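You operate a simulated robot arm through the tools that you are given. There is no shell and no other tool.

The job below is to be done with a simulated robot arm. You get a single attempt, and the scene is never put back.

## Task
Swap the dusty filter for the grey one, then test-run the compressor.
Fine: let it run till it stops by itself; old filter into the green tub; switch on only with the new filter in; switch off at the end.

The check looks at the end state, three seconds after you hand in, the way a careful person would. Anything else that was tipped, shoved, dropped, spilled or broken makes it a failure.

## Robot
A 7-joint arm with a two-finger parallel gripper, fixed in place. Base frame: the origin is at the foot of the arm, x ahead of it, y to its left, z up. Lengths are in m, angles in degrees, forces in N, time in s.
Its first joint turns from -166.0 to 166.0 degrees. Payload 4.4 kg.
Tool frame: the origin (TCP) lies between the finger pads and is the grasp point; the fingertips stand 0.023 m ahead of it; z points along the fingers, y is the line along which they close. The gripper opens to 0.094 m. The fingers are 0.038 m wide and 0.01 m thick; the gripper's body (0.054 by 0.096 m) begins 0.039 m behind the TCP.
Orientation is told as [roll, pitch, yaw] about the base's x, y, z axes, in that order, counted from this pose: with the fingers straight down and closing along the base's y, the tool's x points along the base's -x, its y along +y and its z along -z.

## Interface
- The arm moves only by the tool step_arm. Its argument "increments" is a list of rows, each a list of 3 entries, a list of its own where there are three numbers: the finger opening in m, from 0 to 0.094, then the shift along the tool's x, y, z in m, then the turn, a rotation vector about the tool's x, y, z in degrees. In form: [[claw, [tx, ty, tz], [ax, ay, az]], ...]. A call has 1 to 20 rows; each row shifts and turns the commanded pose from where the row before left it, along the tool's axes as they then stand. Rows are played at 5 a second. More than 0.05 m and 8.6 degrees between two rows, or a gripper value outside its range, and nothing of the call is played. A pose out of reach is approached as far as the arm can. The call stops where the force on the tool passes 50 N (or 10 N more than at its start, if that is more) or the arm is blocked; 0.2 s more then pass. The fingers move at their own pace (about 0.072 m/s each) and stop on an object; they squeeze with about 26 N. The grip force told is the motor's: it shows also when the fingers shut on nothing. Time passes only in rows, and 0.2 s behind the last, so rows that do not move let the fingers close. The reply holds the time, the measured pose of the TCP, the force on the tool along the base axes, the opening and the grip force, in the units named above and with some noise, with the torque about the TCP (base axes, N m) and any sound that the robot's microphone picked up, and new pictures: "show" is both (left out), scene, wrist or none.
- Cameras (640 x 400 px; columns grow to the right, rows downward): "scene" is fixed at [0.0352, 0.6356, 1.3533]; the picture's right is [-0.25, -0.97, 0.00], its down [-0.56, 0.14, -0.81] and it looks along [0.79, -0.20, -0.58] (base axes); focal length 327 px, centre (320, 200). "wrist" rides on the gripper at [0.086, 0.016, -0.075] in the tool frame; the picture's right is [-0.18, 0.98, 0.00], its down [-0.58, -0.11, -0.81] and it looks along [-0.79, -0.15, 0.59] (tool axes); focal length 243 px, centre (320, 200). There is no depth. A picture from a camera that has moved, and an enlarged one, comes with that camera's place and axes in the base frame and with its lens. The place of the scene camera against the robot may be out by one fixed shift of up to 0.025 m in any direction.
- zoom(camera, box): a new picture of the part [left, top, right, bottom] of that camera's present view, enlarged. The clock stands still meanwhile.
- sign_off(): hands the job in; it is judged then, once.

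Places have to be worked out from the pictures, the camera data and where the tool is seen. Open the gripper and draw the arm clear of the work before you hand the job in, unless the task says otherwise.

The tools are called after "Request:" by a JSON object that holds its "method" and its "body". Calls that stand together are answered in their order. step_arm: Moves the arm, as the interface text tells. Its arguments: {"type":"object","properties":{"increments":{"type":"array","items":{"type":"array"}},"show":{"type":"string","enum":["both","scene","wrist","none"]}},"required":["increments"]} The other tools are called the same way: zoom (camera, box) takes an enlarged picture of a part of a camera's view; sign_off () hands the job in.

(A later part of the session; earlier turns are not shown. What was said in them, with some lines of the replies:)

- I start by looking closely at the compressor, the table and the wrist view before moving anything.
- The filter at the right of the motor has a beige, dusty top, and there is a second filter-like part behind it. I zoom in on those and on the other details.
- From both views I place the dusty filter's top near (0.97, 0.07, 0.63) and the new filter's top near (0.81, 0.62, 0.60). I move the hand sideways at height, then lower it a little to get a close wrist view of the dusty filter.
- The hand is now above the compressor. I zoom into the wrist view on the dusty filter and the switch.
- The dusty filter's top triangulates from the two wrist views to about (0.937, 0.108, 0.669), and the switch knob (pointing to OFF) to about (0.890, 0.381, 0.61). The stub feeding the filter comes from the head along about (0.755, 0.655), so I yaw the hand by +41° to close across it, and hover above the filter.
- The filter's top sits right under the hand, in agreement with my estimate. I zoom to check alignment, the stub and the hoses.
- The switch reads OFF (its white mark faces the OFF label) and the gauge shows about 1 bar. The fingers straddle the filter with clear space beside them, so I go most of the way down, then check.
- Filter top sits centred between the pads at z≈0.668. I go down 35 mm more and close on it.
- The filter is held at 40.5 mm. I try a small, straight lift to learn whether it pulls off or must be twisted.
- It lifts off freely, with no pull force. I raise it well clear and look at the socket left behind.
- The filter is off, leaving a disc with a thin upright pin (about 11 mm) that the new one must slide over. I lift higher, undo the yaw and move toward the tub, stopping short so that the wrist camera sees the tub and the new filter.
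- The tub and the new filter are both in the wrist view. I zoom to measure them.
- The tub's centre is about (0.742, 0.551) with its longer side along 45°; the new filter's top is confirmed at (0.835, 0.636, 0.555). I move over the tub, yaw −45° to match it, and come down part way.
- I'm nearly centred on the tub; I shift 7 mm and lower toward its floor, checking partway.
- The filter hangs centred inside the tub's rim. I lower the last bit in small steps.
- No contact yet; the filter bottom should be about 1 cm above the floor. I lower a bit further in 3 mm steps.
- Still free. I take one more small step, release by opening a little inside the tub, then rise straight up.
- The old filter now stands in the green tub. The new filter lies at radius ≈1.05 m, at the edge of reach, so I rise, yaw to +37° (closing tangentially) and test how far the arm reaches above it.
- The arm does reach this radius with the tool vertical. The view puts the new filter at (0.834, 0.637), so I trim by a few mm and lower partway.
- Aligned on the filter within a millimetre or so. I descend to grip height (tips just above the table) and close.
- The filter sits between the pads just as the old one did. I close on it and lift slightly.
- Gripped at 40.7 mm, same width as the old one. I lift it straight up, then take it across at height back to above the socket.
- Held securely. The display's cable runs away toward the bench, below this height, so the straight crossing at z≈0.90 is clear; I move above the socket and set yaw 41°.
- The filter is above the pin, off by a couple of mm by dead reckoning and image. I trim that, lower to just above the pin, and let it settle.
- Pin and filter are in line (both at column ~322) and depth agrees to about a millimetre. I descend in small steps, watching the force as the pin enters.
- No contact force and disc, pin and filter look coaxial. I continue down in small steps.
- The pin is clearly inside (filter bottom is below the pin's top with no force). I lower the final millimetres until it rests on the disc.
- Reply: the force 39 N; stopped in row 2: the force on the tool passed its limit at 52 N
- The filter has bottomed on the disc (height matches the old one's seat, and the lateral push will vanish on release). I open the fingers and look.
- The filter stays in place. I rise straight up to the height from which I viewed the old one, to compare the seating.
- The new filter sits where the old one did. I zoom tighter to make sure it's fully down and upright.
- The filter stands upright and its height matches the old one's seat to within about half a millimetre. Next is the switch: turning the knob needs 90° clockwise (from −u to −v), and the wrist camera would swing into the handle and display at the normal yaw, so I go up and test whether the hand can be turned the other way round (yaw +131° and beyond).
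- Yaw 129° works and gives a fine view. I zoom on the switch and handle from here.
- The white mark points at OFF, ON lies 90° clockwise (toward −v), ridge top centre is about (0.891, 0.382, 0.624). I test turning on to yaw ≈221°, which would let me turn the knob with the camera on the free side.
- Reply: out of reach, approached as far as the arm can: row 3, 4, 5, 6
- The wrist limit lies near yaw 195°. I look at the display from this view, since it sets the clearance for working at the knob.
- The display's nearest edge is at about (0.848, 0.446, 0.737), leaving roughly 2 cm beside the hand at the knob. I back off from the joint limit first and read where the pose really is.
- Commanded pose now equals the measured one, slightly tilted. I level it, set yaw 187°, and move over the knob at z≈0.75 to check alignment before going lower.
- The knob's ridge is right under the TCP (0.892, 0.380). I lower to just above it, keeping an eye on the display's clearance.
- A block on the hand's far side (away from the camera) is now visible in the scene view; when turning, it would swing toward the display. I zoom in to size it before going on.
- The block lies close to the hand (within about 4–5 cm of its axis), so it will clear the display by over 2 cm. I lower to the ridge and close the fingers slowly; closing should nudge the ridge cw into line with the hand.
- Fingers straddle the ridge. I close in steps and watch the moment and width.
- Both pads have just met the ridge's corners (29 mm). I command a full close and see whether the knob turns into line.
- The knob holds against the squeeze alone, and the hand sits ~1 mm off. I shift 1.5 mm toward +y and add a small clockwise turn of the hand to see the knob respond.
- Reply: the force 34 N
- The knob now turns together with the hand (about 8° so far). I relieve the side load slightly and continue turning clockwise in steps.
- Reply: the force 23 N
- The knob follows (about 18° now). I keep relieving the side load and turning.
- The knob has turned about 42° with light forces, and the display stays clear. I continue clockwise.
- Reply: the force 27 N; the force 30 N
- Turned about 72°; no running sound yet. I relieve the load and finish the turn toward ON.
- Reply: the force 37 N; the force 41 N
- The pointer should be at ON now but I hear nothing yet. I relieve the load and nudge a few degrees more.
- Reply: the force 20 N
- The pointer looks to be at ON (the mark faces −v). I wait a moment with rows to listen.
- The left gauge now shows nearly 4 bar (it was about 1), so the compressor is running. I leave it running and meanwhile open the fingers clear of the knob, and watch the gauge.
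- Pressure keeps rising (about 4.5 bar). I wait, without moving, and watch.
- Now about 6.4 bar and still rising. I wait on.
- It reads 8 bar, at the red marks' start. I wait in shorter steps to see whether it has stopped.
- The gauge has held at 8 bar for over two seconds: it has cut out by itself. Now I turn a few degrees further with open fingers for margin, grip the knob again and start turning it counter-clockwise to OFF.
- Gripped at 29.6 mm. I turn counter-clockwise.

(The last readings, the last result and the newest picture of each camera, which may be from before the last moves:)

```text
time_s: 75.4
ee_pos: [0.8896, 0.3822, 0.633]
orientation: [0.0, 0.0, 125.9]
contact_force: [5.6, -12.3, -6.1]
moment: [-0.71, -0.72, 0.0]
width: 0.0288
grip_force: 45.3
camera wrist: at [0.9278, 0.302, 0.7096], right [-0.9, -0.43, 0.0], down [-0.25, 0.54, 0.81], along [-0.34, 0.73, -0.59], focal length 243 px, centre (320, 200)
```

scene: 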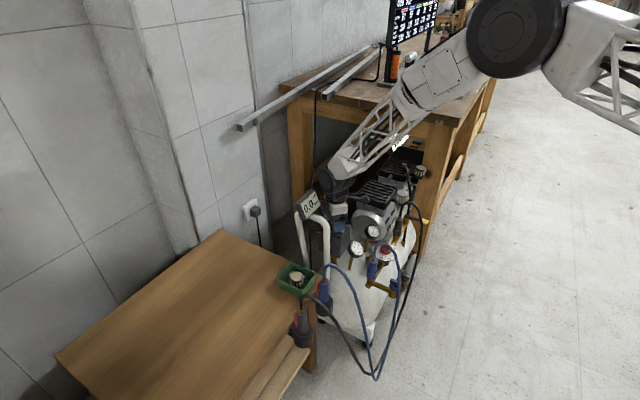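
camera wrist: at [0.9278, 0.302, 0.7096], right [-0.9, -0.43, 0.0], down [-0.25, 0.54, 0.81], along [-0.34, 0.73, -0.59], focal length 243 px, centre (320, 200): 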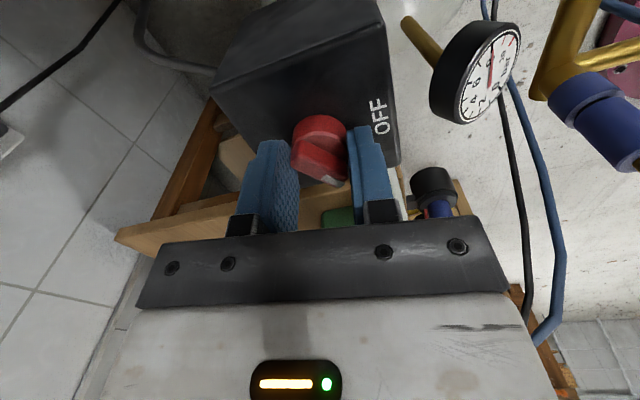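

The knob follows the hand (about 40° back). I continue, with a small relief of the side load.

Request:
{"method": "step_arm", "body": {"increments": [[0.0, [0.0004, 0, 0], [0, 0, -5]], [0.0, [0, 0, 0], [0, 0, -5]], [0.0, [0, 0, 0], [0, 0, -5]], [0.0, [0, 0, 0], [0, 0, -5]]], "show": "none"}}

Request:
{"method": "step_arm", "body": {"increments": [[0.0, [0, 0, 0], [0, 0, -5]], [0.0, [0, 0, 0], [0, 0, -5]], [0.0, [0, 0, 0], [0, 0, -5]], [0.0, [0, 0, 0], [0, 0, -5]]], "show": "none"}}

Request:
{"method": "step_arm", "body": {"increments": [[0.0, [0, 0, 0], [0, 0, -5]], [0.0, [0, 0, 0], [0, 0, -4]]], "show": "wrist"}}

Request:
{"method": "zoom", "body": {"camera": "wrist", "box": [220, 40, 420, 240]}}

```text
time_s: 76.4
ee_pos: [0.8912, 0.3815, 0.6342]
orientation: [0.0, 0.0, 145.9]
contact_force: [-19.5, -14.4, 10.4]
moment: [0.03, 0.36, -0.02]
width: 0.0289
grip_force: 45.3
```

```text
time_s: 77.4
ee_pos: [0.8908, 0.3813, 0.6334]
orientation: [0.0, -0.1, 166.0]
contact_force: [-22.6, 8.3, 0.4]
moment: [0.25, -0.28, 0.0]
width: 0.0291
grip_force: 44.8
```

```text
time_s: 78.0
ee_pos: [0.89, 0.3832, 0.6337]
orientation: [-0.1, 0.0, 174.9]
contact_force: [-18.3, 17.5, -7.3]
moment: [0.44, -0.54, 0.03]
width: 0.0289
grip_force: 44.9
camera wrist: at [0.9747, 0.3575, 0.7096], right [-0.27, -0.96, 0.0], down [-0.57, 0.16, 0.81], along [-0.78, 0.22, -0.59], focal length 243 px, centre (320, 200)
```

wrist: 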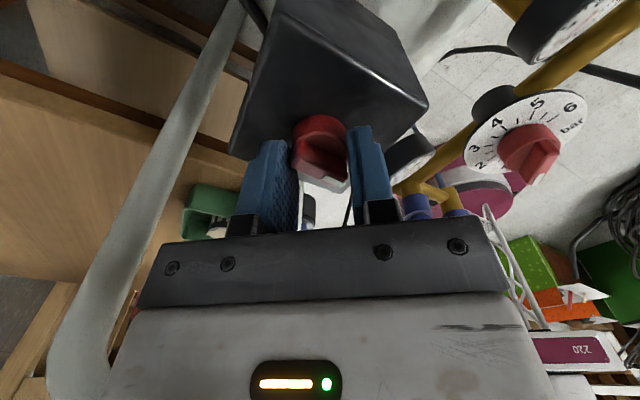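

```text
2.00 times, centred on (320, 140) of wrist
camera zoom: at [0.9747, 0.3575, 0.7096], right [-0.27, -0.96, 0.0], down [-0.57, 0.16, 0.81], along [-0.78, 0.22, -0.59], focal length 485 px, centre (320, 320)
```

zoom: 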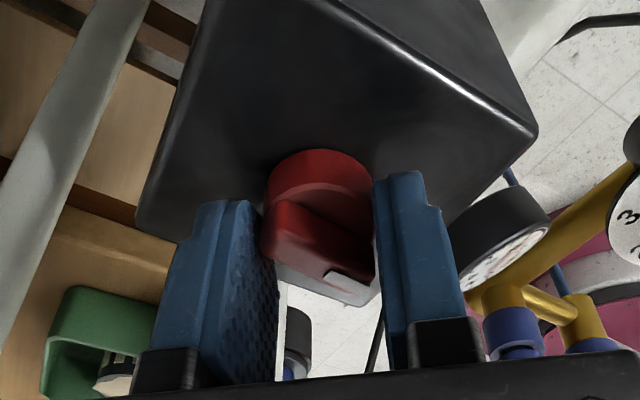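

About 89° back. I turn a few degrees more to be sure it reaches the OFF stop.

Request:
{"method": "step_arm", "body": {"increments": [[0.0, [-0.0004, -0.0004, 0], [0, 0, -3]], [0.0, [0, 0, 0], [0, 0, -3]], [0.0, [0, 0, 0], [0, 0, -2]], [0.0, [0, 0, 0], [0, 0, 0]]], "show": "none"}}

```text
time_s: 79.0
ee_pos: [0.8915, 0.3809, 0.6357]
orientation: [-0.1, 0.0, -177.1]
contact_force: [10.7, 6.5, -20.4]
moment: [0.2, -0.35, -0.79]
width: 0.029
grip_force: 45.7
```

A counter-torque of 0.8 N m shows the knob is at its OFF stop. I open the fingers and check the pointer.

Request:
{"method": "step_arm", "body": {"increments": [[0.045, [0, 0, 0], [0, 0, 0]], [0.06, [0, 0, 0], [0, 0, 0]], [0.06, [0, 0, 0], [0, 0, 0]], [0.06, [0, 0, -0.02], [0, 0, 0]], [0.06, [0, 0, -0.03], [0, 0, 0]], [0.06, [0, 0, -0.04], [0, 0, 0]], [0.06, [0, 0, -0.04], [0, 0, 0]], [0.06, [0, 0, 0], [0, 0, 0]]]}}

Request:
{"method": "zoom", "body": {"camera": "wrist", "box": [220, 0, 420, 125]}}

Request:
{"method": "zoom", "body": {"camera": "scene", "box": [300, 170, 380, 250]}}

Request:
{"method": "zoom", "body": {"camera": "scene", "box": [340, 220, 400, 260]}}

```text
time_s: 80.8
ee_pos: [0.8903, 0.3819, 0.7643]
orientation: [0.0, 0.0, -177.2]
contact_force: [0.4, 0.5, 0.0]
moment: [0.0, 0.0, -0.04]
width: 0.0601
grip_force: 0.2
camera wrist: at [0.9768, 0.3705, 0.8397], right [-0.13, -0.99, 0.0], down [-0.59, 0.08, 0.81], along [-0.8, 0.11, -0.59], focal length 243 px, centre (320, 200)
```

scene: 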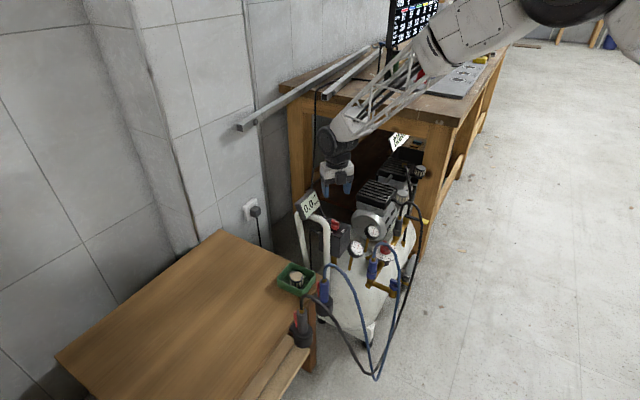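
wrist: 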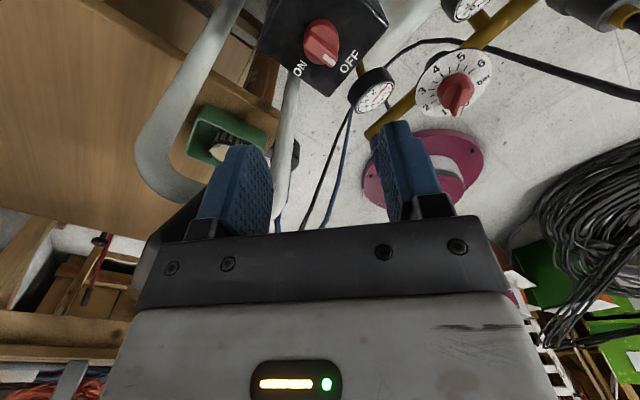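

```text
3.20 times, centred on (320, 62) of wrist
camera zoom: at [0.9768, 0.3705, 0.8397], right [-0.13, -0.99, 0.0], down [-0.59, 0.08, 0.81], along [-0.8, 0.11, -0.59], focal length 776 px, centre (320, 640)
```

zoom: 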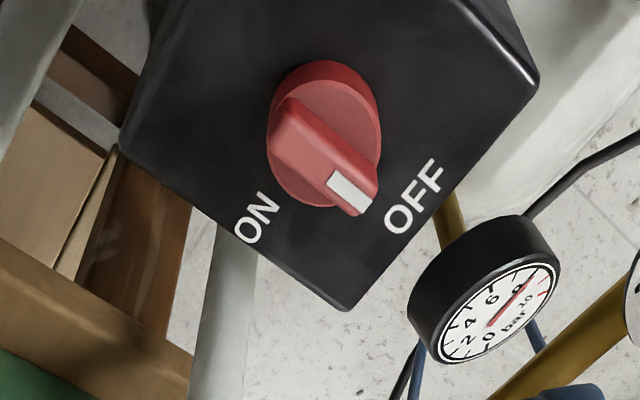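

```text
5.00 times, centred on (340, 210) of scene
camera zoom: at [0.0352, 0.6356, 1.3533], right [-0.25, -0.97, 0.0], down [-0.56, 0.14, -0.81], along [0.79, -0.2, -0.58], focal length 1633 px, centre (220, 150)
```

zoom: 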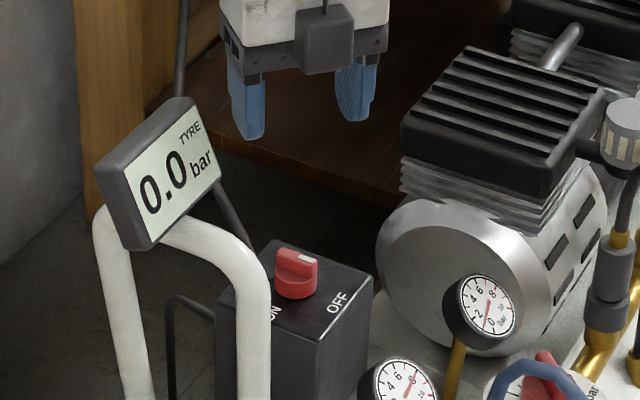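

```text
10.00 times, centred on (370, 240) of scene
camera zoom: at [0.0352, 0.6356, 1.3533], right [-0.25, -0.97, 0.0], down [-0.56, 0.14, -0.81], along [0.79, -0.2, -0.58], focal length 3267 px, centre (-180, -200)
```

zoom: 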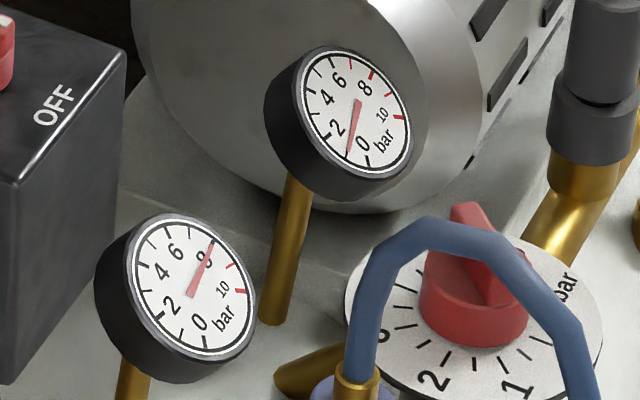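

The pointer is back exactly at OFF and the tank holds 8 bar. I raise the arm and draw it clear, then do a last check.

Request:
{"method": "step_arm", "body": {"increments": [[0.08, [0, 0, -0.045], [0, 0, 0]], [0.08, [0, 0, -0.045], [0, 0, 0]], [0.08, [0, 0, -0.045], [0, 0, 0]], [0.08, [0, 0, -0.045], [0, 0, 0]], [0.08, [-0.045, 0, 0], [0, 0, 8]], [0.08, [-0.045, 0, 0], [0, 0, 8]], [0.08, [-0.045, 0, 0], [0, 0, 8]], [0.08, [-0.045, 0, 0], [0, 0, 8]], [0.08, [-0.03, 0, 0], [0, 0, 8]], [0.08, [0, 0, 0], [0, 0, 8]], [0.08, [0, 0, 0], [0, 0, 8]], [0.08, [0, 0, 0], [0, 0, 8]]]}}

Request:
{"method": "zoom", "body": {"camera": "scene", "box": [280, 140, 440, 240]}}

Request:
{"method": "zoom", "body": {"camera": "scene", "box": [220, 230, 380, 330]}}

Request:
{"method": "zoom", "body": {"camera": "scene", "box": [370, 155, 450, 205]}}

```text
time_s: 83.4
ee_pos: [0.6881, 0.4256, 0.9432]
orientation: [0.0, 0.1, 118.8]
contact_force: [-0.9, -0.4, 0.0]
moment: [-0.01, -0.02, 0.0]
width: 0.0803
grip_force: 0.1
camera wrist: at [0.7152, 0.3412, 1.0192], right [-0.95, -0.31, 0.0], down [-0.18, 0.56, 0.81], along [-0.25, 0.77, -0.59], focal length 243 px, centre (320, 200)
```

scene: 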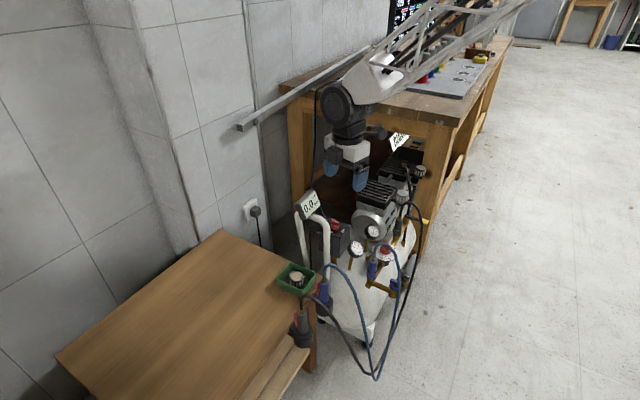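
wrist: 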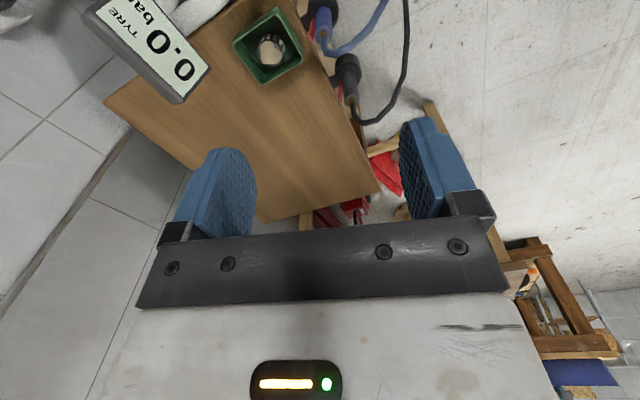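

```text
4.00 times, centred on (360, 190) of scene
camera zoom: at [0.0352, 0.6356, 1.3533], right [-0.25, -0.97, 0.0], down [-0.56, 0.14, -0.81], along [0.79, -0.2, -0.58], focal length 1307 px, centre (160, 240)
```

zoom: 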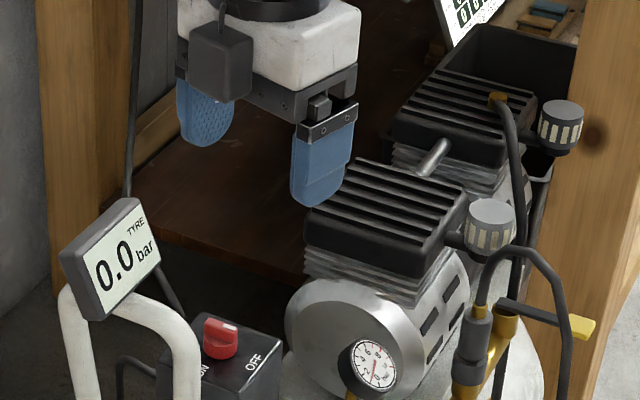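

```text
4.00 times, centred on (300, 280) of scene
camera zoom: at [0.0352, 0.6356, 1.3533], right [-0.25, -0.97, 0.0], down [-0.56, 0.14, -0.81], along [0.79, -0.2, -0.58], focal length 1307 px, centre (400, -120)
```

zoom: 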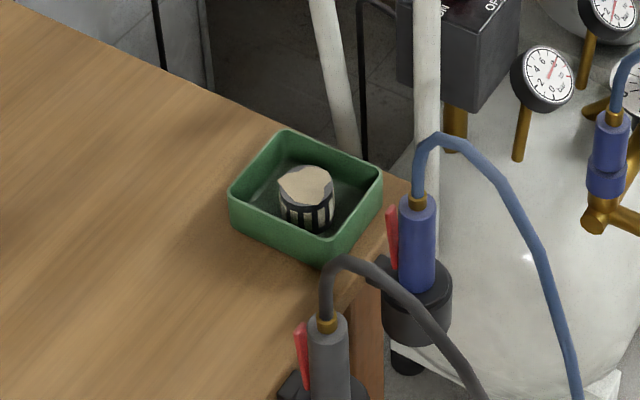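

```text
8.00 times, centred on (410, 180) of scene
camera zoom: at [0.0352, 0.6356, 1.3533], right [-0.25, -0.97, 0.0], down [-0.56, 0.14, -0.81], along [0.79, -0.2, -0.58], focal length 2613 px, centre (-400, 360)
```

zoom: 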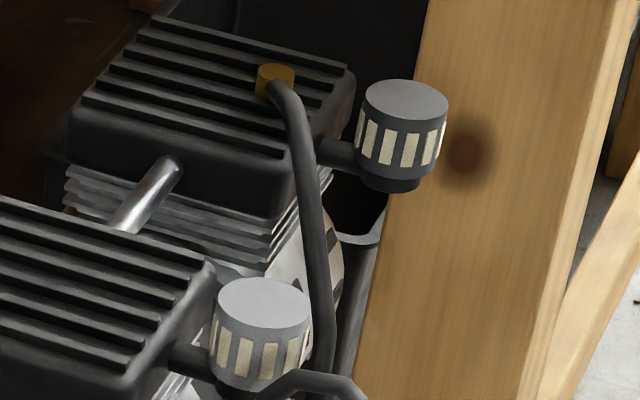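

Everything checks out: the grey filter is seated on the pump and the dusty one is in the green tub. The compressor ran and cut out by itself at 8 bar, the switch is at OFF, and the arm is clear with the gripper open. I hand the job in.

Request:
{"method": "sign_off", "body": {}}

```text
The job is handed in.
```

The grey filter is fitted, the dusty one is in the green tub, and the compressor passed its test run.

- **Test run:** I turned the compressor on only after the new filter was in. It ran up to 8 bar and stopped by itself. The gauge held at 8 bar, and I then turned the switch back to OFF.
- **How I knew it ran:** the microphone reported no sound at any point, so I judged running and stopping from the tank gauge alone.
- **Filter fit:** the new filter slides onto a pin. The arm met more force than expected in the last few millimetres. After release it stood upright at the same height as the old one, to within about 1 mm.
- **Surroundings:** in the final pictures nothing else was moved, tipped or touched. The arm is clear with the gripper open.
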